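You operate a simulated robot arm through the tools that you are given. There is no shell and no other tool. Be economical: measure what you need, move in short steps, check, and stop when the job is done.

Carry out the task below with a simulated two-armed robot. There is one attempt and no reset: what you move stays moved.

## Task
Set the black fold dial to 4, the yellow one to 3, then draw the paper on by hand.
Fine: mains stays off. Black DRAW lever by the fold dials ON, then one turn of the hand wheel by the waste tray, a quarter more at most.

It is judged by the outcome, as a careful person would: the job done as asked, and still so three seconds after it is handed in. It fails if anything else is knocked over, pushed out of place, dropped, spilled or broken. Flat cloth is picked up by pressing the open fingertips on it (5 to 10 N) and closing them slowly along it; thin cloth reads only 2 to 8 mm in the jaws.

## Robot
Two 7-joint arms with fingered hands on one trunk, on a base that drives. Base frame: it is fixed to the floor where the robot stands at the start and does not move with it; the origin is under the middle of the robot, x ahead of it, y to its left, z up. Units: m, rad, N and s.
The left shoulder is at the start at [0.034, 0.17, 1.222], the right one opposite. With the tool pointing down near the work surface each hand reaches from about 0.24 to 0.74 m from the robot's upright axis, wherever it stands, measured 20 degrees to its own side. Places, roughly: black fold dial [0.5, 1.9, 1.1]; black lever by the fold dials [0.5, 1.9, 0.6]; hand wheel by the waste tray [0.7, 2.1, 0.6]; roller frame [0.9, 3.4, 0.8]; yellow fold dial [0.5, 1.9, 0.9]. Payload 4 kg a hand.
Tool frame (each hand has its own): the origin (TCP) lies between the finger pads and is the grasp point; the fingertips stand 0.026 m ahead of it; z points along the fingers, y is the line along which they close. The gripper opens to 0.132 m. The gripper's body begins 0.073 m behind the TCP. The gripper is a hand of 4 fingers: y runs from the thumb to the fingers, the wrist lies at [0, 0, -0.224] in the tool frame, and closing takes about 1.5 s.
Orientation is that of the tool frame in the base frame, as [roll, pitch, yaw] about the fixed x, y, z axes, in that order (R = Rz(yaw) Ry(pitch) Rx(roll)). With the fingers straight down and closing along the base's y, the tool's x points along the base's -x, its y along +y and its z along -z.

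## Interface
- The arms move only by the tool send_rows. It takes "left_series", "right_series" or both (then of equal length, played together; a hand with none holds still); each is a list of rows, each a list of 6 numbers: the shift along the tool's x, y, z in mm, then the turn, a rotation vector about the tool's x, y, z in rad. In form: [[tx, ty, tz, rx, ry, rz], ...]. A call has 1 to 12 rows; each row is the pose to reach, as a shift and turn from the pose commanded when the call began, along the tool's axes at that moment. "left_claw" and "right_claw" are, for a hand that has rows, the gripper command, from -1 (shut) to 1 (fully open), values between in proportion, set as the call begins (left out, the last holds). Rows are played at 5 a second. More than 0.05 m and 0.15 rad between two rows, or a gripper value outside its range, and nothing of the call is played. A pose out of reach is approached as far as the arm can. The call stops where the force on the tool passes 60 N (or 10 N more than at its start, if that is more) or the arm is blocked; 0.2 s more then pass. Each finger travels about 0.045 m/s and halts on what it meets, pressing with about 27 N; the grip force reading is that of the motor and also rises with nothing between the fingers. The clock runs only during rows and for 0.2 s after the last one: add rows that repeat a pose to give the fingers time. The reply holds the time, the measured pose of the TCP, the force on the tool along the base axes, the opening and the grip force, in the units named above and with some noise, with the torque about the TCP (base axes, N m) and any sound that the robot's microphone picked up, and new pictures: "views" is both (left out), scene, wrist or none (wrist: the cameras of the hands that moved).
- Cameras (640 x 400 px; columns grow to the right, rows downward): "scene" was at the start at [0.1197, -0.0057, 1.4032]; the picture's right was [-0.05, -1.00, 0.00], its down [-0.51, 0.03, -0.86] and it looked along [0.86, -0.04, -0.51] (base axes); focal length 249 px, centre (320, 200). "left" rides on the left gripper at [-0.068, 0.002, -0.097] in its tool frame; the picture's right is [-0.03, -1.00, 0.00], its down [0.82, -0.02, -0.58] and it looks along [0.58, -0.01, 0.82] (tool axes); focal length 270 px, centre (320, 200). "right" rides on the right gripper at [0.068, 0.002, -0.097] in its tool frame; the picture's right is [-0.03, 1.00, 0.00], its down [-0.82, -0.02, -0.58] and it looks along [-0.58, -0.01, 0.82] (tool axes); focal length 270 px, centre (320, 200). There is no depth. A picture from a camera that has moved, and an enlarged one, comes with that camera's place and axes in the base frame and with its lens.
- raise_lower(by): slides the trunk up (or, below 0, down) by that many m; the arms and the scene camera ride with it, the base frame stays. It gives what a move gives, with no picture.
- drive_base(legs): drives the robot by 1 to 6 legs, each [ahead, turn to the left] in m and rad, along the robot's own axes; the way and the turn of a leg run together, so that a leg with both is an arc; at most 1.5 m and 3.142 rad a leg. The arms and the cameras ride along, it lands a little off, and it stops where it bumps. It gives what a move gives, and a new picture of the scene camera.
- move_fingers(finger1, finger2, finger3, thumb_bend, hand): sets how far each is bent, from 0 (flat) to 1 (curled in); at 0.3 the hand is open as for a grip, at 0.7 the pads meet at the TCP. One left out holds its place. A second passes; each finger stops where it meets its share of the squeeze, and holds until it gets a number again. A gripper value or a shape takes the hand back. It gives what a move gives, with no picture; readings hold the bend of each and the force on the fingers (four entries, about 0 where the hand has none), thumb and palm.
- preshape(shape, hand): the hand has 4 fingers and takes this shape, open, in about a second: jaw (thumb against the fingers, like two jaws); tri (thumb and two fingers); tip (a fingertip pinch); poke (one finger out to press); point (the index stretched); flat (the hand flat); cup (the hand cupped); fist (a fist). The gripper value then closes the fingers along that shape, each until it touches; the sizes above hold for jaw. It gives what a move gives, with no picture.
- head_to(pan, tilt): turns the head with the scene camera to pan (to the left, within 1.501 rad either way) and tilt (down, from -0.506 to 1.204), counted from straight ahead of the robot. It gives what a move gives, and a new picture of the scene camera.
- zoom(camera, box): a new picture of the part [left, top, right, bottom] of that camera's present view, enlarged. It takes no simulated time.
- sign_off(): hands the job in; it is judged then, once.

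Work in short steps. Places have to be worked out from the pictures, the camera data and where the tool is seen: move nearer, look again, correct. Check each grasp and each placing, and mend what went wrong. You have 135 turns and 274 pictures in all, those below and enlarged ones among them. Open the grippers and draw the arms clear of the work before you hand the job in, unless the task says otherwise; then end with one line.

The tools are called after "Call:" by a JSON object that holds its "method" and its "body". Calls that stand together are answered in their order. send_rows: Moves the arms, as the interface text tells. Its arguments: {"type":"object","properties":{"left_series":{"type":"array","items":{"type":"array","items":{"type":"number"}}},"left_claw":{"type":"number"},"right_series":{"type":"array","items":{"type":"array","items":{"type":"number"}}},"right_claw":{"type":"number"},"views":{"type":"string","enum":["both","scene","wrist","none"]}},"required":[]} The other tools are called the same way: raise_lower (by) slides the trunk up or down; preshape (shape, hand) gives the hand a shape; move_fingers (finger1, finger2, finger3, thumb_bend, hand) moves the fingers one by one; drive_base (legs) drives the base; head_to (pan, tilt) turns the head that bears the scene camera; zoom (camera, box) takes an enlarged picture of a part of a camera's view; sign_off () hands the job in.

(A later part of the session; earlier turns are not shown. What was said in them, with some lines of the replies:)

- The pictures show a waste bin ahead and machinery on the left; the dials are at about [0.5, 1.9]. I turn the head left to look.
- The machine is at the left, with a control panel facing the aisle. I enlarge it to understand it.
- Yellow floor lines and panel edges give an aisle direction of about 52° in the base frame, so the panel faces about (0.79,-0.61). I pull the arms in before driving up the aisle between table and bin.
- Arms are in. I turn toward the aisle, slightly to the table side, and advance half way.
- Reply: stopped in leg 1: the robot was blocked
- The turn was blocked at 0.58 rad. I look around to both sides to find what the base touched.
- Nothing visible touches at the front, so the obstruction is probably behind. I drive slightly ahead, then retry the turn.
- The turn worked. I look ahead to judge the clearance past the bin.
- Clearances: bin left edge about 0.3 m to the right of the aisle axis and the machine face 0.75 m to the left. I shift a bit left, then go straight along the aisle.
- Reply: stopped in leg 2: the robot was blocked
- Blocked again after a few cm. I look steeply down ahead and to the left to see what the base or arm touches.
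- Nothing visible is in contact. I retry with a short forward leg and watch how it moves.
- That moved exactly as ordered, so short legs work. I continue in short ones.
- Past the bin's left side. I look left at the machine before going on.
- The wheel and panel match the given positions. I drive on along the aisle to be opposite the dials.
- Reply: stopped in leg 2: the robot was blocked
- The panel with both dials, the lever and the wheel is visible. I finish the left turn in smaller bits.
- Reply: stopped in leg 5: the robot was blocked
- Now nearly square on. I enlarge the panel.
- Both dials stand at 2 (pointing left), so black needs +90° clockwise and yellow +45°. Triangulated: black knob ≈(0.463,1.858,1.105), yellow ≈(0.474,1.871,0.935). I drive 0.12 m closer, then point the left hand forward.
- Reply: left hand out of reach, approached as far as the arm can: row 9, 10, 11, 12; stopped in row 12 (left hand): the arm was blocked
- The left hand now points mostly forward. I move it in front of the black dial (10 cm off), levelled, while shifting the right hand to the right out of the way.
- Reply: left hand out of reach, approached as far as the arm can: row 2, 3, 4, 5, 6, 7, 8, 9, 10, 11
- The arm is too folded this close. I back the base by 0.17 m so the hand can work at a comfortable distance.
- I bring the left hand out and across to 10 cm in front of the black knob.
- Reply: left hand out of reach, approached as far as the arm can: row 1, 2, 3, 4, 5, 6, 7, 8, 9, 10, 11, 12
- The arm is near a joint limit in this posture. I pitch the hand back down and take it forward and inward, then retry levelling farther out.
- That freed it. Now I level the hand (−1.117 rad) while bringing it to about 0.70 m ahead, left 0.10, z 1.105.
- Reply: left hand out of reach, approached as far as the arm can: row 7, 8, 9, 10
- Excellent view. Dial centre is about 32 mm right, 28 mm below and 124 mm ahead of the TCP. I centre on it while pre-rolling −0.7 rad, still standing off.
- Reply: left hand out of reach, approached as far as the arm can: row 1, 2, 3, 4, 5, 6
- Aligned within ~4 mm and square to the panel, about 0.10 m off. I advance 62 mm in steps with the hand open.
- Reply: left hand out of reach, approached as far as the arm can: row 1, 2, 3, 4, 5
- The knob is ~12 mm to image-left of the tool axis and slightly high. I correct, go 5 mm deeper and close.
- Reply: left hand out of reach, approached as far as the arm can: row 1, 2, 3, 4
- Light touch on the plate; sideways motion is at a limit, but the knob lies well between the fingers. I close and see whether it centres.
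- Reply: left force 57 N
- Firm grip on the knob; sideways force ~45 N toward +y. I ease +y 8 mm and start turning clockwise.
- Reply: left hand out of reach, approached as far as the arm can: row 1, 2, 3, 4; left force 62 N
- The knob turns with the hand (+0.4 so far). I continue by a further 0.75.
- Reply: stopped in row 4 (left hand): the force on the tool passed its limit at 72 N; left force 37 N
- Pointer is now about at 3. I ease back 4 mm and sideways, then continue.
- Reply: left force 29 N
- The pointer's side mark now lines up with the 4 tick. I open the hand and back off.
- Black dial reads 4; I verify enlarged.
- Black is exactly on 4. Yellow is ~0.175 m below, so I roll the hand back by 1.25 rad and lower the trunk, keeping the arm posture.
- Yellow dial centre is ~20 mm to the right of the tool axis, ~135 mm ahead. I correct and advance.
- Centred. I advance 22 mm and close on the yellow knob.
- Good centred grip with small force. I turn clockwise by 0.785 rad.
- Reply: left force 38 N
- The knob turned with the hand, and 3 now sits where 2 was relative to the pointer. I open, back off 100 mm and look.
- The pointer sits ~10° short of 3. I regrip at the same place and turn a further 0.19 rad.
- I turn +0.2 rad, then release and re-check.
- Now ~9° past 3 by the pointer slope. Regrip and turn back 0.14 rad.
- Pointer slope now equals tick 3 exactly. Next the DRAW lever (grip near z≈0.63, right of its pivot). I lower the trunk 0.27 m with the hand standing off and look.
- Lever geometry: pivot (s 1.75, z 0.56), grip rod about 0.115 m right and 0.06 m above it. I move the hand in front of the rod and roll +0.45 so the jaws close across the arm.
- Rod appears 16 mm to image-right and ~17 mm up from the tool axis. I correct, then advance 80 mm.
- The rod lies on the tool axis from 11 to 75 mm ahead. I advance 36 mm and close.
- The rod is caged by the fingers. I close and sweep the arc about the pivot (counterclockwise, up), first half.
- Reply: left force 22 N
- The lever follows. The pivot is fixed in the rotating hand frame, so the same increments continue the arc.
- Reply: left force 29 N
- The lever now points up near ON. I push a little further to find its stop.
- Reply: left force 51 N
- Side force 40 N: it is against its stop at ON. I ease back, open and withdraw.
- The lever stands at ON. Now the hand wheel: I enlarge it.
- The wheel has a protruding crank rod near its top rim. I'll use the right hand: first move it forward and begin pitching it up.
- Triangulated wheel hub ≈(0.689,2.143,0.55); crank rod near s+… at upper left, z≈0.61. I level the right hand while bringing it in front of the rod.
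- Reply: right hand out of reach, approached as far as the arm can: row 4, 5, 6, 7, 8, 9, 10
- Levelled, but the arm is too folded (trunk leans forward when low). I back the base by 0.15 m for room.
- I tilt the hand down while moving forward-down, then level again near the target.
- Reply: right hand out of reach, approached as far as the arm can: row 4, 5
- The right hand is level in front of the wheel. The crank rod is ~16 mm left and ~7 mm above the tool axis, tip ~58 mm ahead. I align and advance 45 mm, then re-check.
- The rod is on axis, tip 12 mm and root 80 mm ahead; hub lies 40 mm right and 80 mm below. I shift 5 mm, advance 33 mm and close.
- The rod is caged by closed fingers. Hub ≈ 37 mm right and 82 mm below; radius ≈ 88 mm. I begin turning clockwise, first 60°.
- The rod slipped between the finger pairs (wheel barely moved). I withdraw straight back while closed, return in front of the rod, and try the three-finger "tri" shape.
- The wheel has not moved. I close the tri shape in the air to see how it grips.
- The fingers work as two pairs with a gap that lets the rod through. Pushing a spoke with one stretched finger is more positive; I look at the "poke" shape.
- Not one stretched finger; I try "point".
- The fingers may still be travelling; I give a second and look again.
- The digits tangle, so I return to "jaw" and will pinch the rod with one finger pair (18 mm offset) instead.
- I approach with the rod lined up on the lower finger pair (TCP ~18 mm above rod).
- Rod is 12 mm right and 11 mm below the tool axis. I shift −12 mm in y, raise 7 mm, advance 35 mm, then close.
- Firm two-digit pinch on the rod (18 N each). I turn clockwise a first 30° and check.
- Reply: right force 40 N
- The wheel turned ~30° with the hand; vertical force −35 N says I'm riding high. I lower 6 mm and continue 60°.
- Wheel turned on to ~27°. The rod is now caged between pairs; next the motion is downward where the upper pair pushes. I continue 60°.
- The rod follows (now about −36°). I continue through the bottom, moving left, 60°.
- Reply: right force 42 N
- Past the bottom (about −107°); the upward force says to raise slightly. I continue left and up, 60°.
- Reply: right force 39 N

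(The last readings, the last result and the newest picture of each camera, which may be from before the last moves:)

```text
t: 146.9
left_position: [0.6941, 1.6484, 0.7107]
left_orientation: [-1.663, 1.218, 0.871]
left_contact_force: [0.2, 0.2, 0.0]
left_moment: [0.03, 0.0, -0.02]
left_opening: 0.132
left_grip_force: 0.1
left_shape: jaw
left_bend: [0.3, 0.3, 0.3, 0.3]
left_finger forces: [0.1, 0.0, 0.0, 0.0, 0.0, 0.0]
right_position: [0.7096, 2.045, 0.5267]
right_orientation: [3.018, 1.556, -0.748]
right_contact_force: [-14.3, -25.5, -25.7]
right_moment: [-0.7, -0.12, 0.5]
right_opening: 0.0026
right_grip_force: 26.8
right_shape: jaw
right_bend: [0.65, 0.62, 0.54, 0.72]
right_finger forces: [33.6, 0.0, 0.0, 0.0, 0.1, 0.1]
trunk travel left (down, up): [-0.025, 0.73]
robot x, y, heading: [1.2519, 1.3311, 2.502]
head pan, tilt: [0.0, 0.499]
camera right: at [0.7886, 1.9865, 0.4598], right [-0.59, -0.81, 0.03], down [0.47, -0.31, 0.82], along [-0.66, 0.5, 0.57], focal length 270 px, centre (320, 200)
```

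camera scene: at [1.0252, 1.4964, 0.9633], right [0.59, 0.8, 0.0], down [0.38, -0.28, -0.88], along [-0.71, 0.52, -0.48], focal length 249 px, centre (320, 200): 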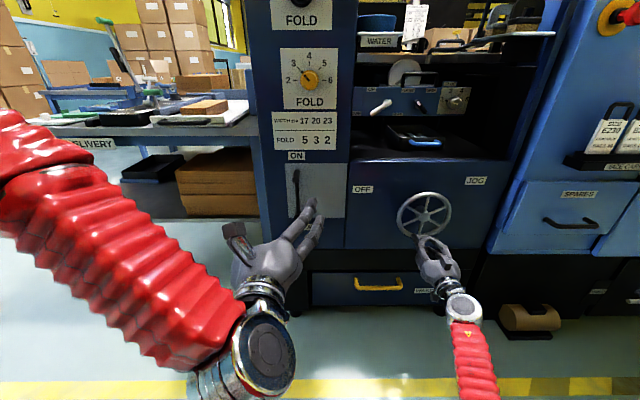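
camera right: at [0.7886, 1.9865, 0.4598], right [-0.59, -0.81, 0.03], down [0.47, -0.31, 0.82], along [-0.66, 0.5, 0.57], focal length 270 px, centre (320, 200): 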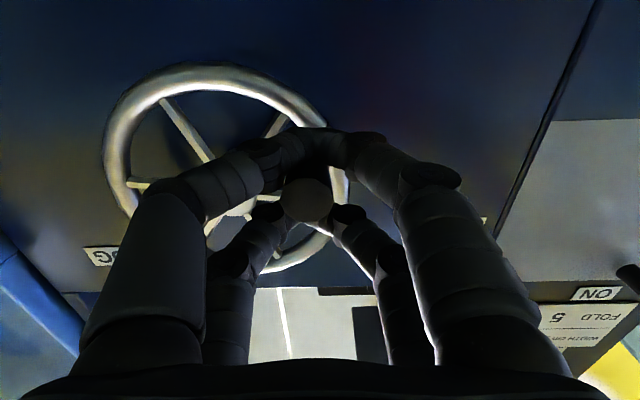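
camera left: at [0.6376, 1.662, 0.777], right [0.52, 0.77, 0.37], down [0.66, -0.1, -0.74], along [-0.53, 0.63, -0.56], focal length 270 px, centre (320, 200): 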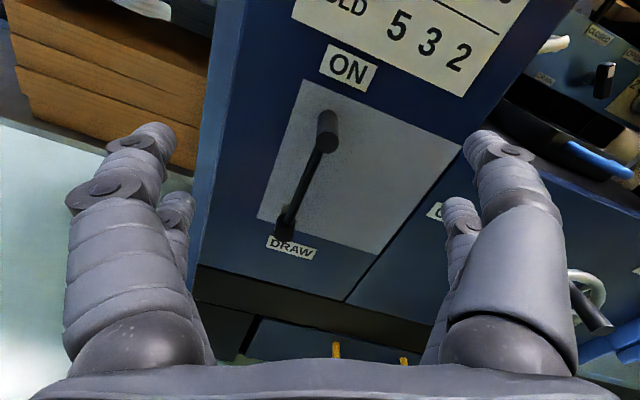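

~268° done by my estimate (rod at −153°). I continue upward on the left side, 60°.

Call:
{"method": "send_rows", "body": {"right_series": [[-12, 8, 0, 0, 0, 0], [-26, 11, 0, 0, 0, 0], [-39, 11, 0, 0, 0, 0], [-52, 9, 0, 0, 0, 0], [-65, 5, 0, 0, 0, 0], [-77, -1, 0, 0, 0, 0], [-77, -1, 0, 0, 0, 0]], "views": "wrist"}}

```text
t: 148.5
left_position: [0.6959, 1.6479, 0.7116]
left_orientation: [-1.658, 1.219, 0.877]
left_contact_force: [0.1, 0.2, -0.1]
left_moment: [-0.01, 0.02, 0.03]
left_opening: 0.1318
left_grip_force: 0.1
left_shape: jaw
left_bend: [0.3, 0.3, 0.3, 0.3]
left_finger forces: [0.1, 0.1, 0.0, 0.1, 0.0, 0.1]
right_position: [0.7192, 2.0596, 0.6119]
right_orientation: [-1.63, 1.556, 0.859]
right_contact_force: [2.1, 1.2, -4.6]
right_moment: [0.03, -0.06, 0.0]
right_opening: 0.0059
right_grip_force: 27.2
right_shape: jaw
right_bend: [0.64, 0.62, 0.54, 0.73]
right_finger forces: [0.6, 0.0, 0.1, 0.1, 0.0, 0.0]
trunk travel left (down, up): [-0.025, 0.73]
robot x, y, heading: [1.2586, 1.3286, 2.508]
head pan, tilt: [0.0, 0.499]
camera right: at [0.7979, 2.001, 0.5437], right [-0.61, -0.79, 0.01], down [0.46, -0.34, 0.82], along [-0.65, 0.5, 0.58], focal length 270 px, centre (320, 200)
```

right: 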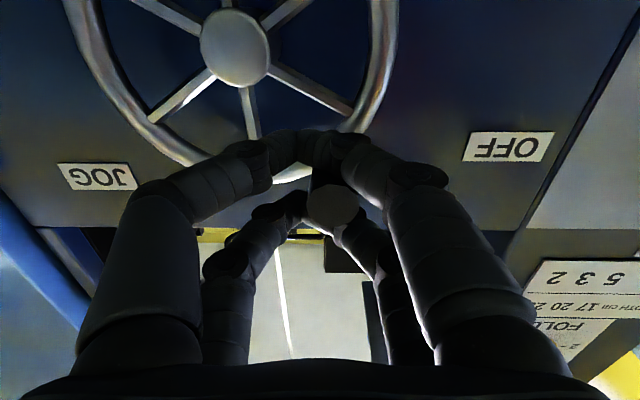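

Rod at ~131° — about 343° done. I continue 50° more over the top.

Call:
{"method": "send_rows", "body": {"right_series": [[-8, -11, 0, 0, 0, 0], [-13, -23, 0, 0, 0, 0], [-16, -35, 0, 0, 0, 0], [-17, -49, 0, 0, 0, 0], [-15, -62, 0, 0, 0, 0], [-15, -62, 0, 0, 0, 0]], "views": "wrist"}}

```text
t: 149.9
left_position: [0.6947, 1.6476, 0.7118]
left_orientation: [-1.656, 1.217, 0.879]
left_contact_force: [-0.6, -0.1, 0.0]
left_moment: [-0.01, -0.03, -0.01]
left_opening: 0.1317
left_grip_force: 0.0
left_shape: jaw
left_bend: [0.3, 0.3, 0.3, 0.3]
left_finger forces: [0.1, 0.0, 0.1, 0.0, 0.0, 0.1]
right_position: [0.7526, 2.1017, 0.6292]
right_orientation: [-0.378, 1.568, 2.123]
right_contact_force: [0.7, 0.3, -0.4]
right_moment: [0.0, -0.03, -0.04]
right_opening: 0.0058
right_grip_force: 26.9
right_shape: jaw
right_bend: [0.63, 0.62, 0.54, 0.73]
right_finger forces: [0.0, 0.0, 0.0, 0.0, 0.0, 0.1]
trunk travel left (down, up): [-0.025, 0.73]
robot x, y, heading: [1.2515, 1.3263, 2.51]
head pan, tilt: [0.0, 0.499]
camera right: at [0.8292, 2.0418, 0.5606], right [-0.6, -0.8, 0.02], down [0.48, -0.33, 0.81], along [-0.64, 0.5, 0.58], focal length 270 px, centre (320, 200)
```

right: 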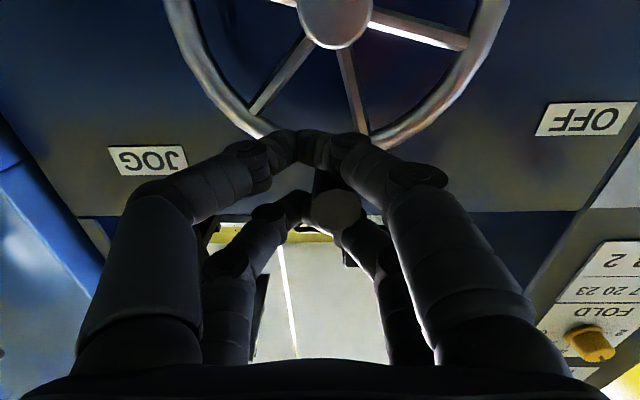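

Rod now at ~88°, so about 386° in total (1.07 turns) – within one to one and a quarter. I open and back away.

Call:
{"method": "send_rows", "body": {"right_series": [[0, 0, 0, 0, 0, 0], [0, 0, 0, 0, 0, 0], [0, 0, 0, 0, 0, 0], [0, 0, 0, 0, 0, 0], [0, 0, 0, 0, 0, 0], [0, 0, 0, 0, 0, 0], [0, 0, 0, 0, 0, 0], [0, 0, -40, 0, 0, 0], [0, 0, -80, 0, 0, 0], [0, 0, -120, 0, 0, 0], [0, 0, -120, 0, 0, 0]], "right_claw": 1, "views": "both"}}

```text
t: 152.3
left_position: [0.6956, 1.6476, 0.712]
left_orientation: [-1.657, 1.215, 0.881]
left_contact_force: [0.2, -0.5, 0.3]
left_moment: [-0.01, 0.03, 0.02]
left_opening: 0.1321
left_grip_force: 0.1
left_shape: jaw
left_bend: [0.3, 0.3, 0.3, 0.3]
left_finger forces: [0.1, 0.0, 0.0, 0.1, 0.0, 0.0]
right_position: [0.8508, 2.0376, 0.6364]
right_orientation: [-0.958, 1.546, 1.53]
right_contact_force: [-0.2, 0.3, 0.2]
right_moment: [-0.03, -0.01, -0.01]
right_opening: 0.1318
right_grip_force: 0.0
right_shape: jaw
right_bend: [0.3, 0.3, 0.3, 0.3]
right_finger forces: [0.0, 0.1, 0.0, 0.0, 0.0, 0.0]
trunk travel left (down, up): [-0.025, 0.73]
robot x, y, heading: [1.2548, 1.3272, 2.504]
head pan, tilt: [0.0, 0.499]
camera scene: at [1.0221, 1.4991, 0.9617], right [0.59, 0.8, 0.0], down [0.39, -0.29, -0.88], along [-0.71, 0.52, -0.48], focal length 249 px, centre (320, 200)
camera right: at [0.9281, 1.9783, 0.5669], right [-0.61, -0.79, 0.01], down [0.47, -0.35, 0.81], along [-0.64, 0.49, 0.59], focal length 270 px, centre (320, 200)
```

scene: 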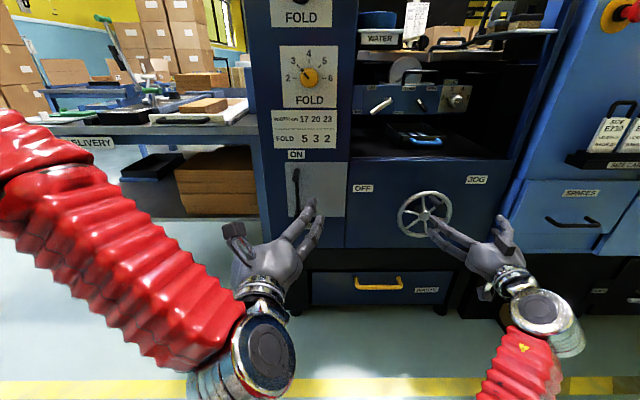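
right: 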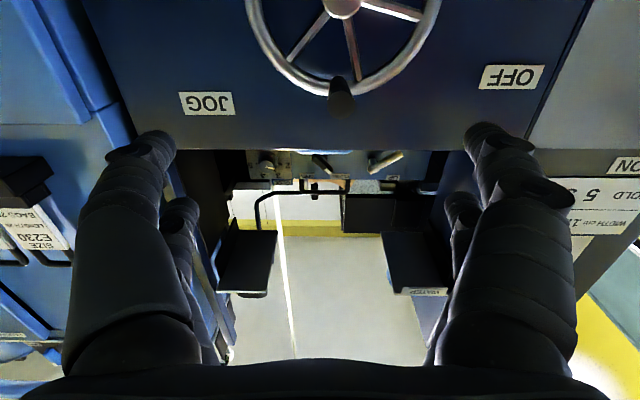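

Rod sits just past its starting angle (~26° beyond a full turn). I draw both arms further back and verify everything.

Call:
{"method": "send_rows", "body": {"left_series": [[0, 0, -15, 0, 0, 0], [0, 0, -30, 0, 0, 0], [0, 0, -45, 0, 0, 0]], "right_series": [[0, 0, -20, 0, 0, 0], [0, 0, -40, 0, 0, 0], [0, 0, -60, 0, 0, 0]], "views": "none"}}

Call:
{"method": "zoom", "body": {"camera": "scene", "box": [255, 30, 475, 250]}}

Call:
{"method": "head_to", "body": {"pan": 0, "tilt": 0.1}}

```text
t: 153.3
left_position: [0.7308, 1.6215, 0.7141]
left_orientation: [-1.654, 1.216, 0.881]
left_contact_force: [0.1, 0.3, -0.4]
left_moment: [0.0, 0.05, 0.01]
left_opening: 0.1319
left_grip_force: 0.0
left_shape: jaw
left_bend: [0.3, 0.3, 0.3, 0.3]
left_finger forces: [0.0, 0.0, 0.0, 0.0, 0.0, 0.0]
right_position: [0.9079, 2.0144, 0.6494]
right_orientation: [-1.167, 1.493, 1.306]
right_contact_force: [-0.5, -0.3, -0.3]
right_moment: [0.04, 0.0, -0.01]
right_opening: 0.132
right_grip_force: 0.1
right_shape: jaw
right_bend: [0.3, 0.3, 0.3, 0.3]
right_finger forces: [0.0, 0.0, 0.0, 0.0, 0.0, 0.1]
trunk travel left (down, up): [-0.025, 0.73]
robot x, y, heading: [1.2554, 1.3263, 2.501]
head pan, tilt: [0.0, 0.499]
stopped in row 3 (right hand): the arm was blocked; the commanded pose is now the measured one
```

```text
1.82 times, centred on (365, 140) of scene
camera zoom: at [1.0222, 1.4991, 0.9617], right [0.59, 0.8, 0.0], down [0.39, -0.29, -0.88], along [-0.71, 0.52, -0.48], focal length 453 px, centre (238, 309)
```

zoom: 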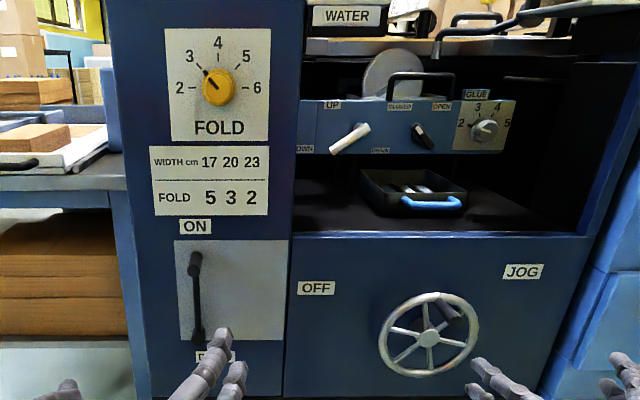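

```text
t: 154.2
left_position: [0.7303, 1.6206, 0.7139]
left_orientation: [-1.654, 1.217, 0.88]
left_contact_force: [-0.5, 0.0, -0.6]
left_moment: [-0.01, 0.0, 0.0]
left_opening: 0.1318
left_grip_force: 0.1
left_shape: jaw
left_bend: [0.3, 0.3, 0.3, 0.3]
left_finger forces: [0.0, 0.0, 0.1, 0.0, 0.0, 0.0]
right_position: [0.9075, 2.0135, 0.6486]
right_orientation: [-1.173, 1.494, 1.298]
right_contact_force: [0.4, 0.2, -0.5]
right_moment: [0.02, -0.01, 0.0]
right_opening: 0.1319
right_grip_force: 0.0
right_shape: jaw
right_bend: [0.3, 0.3, 0.3, 0.3]
right_finger forces: [0.1, 0.0, 0.0, 0.0, 0.1, 0.0]
trunk travel left (down, up): [-0.025, 0.73]
robot x, y, heading: [1.2538, 1.3293, 2.498]
head pan, tilt: [0.0, 0.099]
camera scene: at [1.0212, 1.4999, 0.9986], right [0.59, 0.8, 0.0], down [0.08, -0.06, -0.99], along [-0.8, 0.59, -0.1], focal length 249 px, centre (320, 200)
```

scene: 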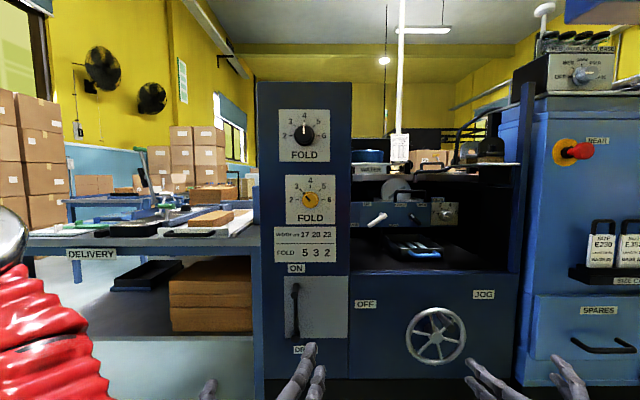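

Call:
{"method": "zoom", "body": {"camera": "scene", "box": [260, 95, 360, 235]}}

Call:
{"method": "zoom", "body": {"camera": "scene", "box": [390, 280, 500, 380]}}

```text
2.86 times, centred on (310, 165) of scene
camera zoom: at [1.0212, 1.4999, 0.9986], right [0.59, 0.8, 0.0], down [0.08, -0.06, -0.99], along [-0.8, 0.59, -0.1], focal length 712 px, centre (349, 300)
```

zoom: 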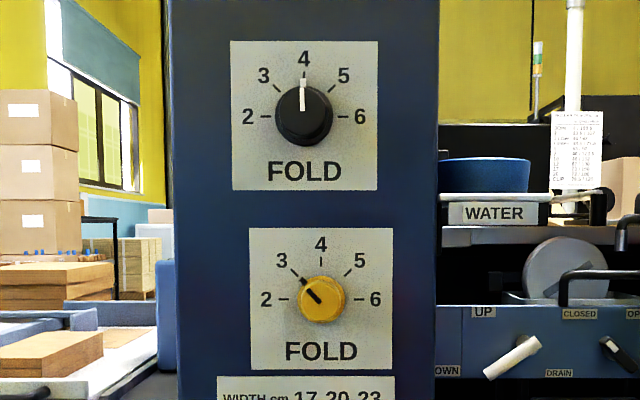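

```text
4.00 times, centred on (445, 330) of scene
camera zoom: at [1.0212, 1.4999, 0.9986], right [0.59, 0.8, 0.0], down [0.08, -0.06, -0.99], along [-0.8, 0.59, -0.1], focal length 997 px, centre (-180, -320)
```

zoom: 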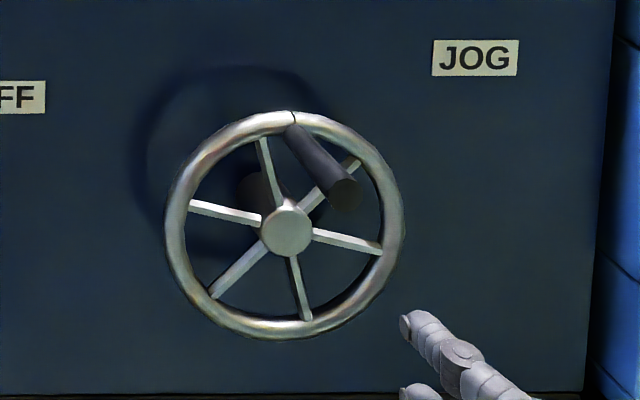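

Black is on 4, yellow on 3, the lever is at ON, the wheel is ~1.07 turns clockwise, and the arms are clear. I hand it in.

Call:
{"method": "sign_off", "body": {}}

```text
The job is handed in.
```

The black fold dial is set to 4, the yellow one to 3, and the DRAW lever is ON. The hand wheel was turned about 1.07 turns, and the mains was never touched. The wheel carries no direction mark, so I turned it clockwise.
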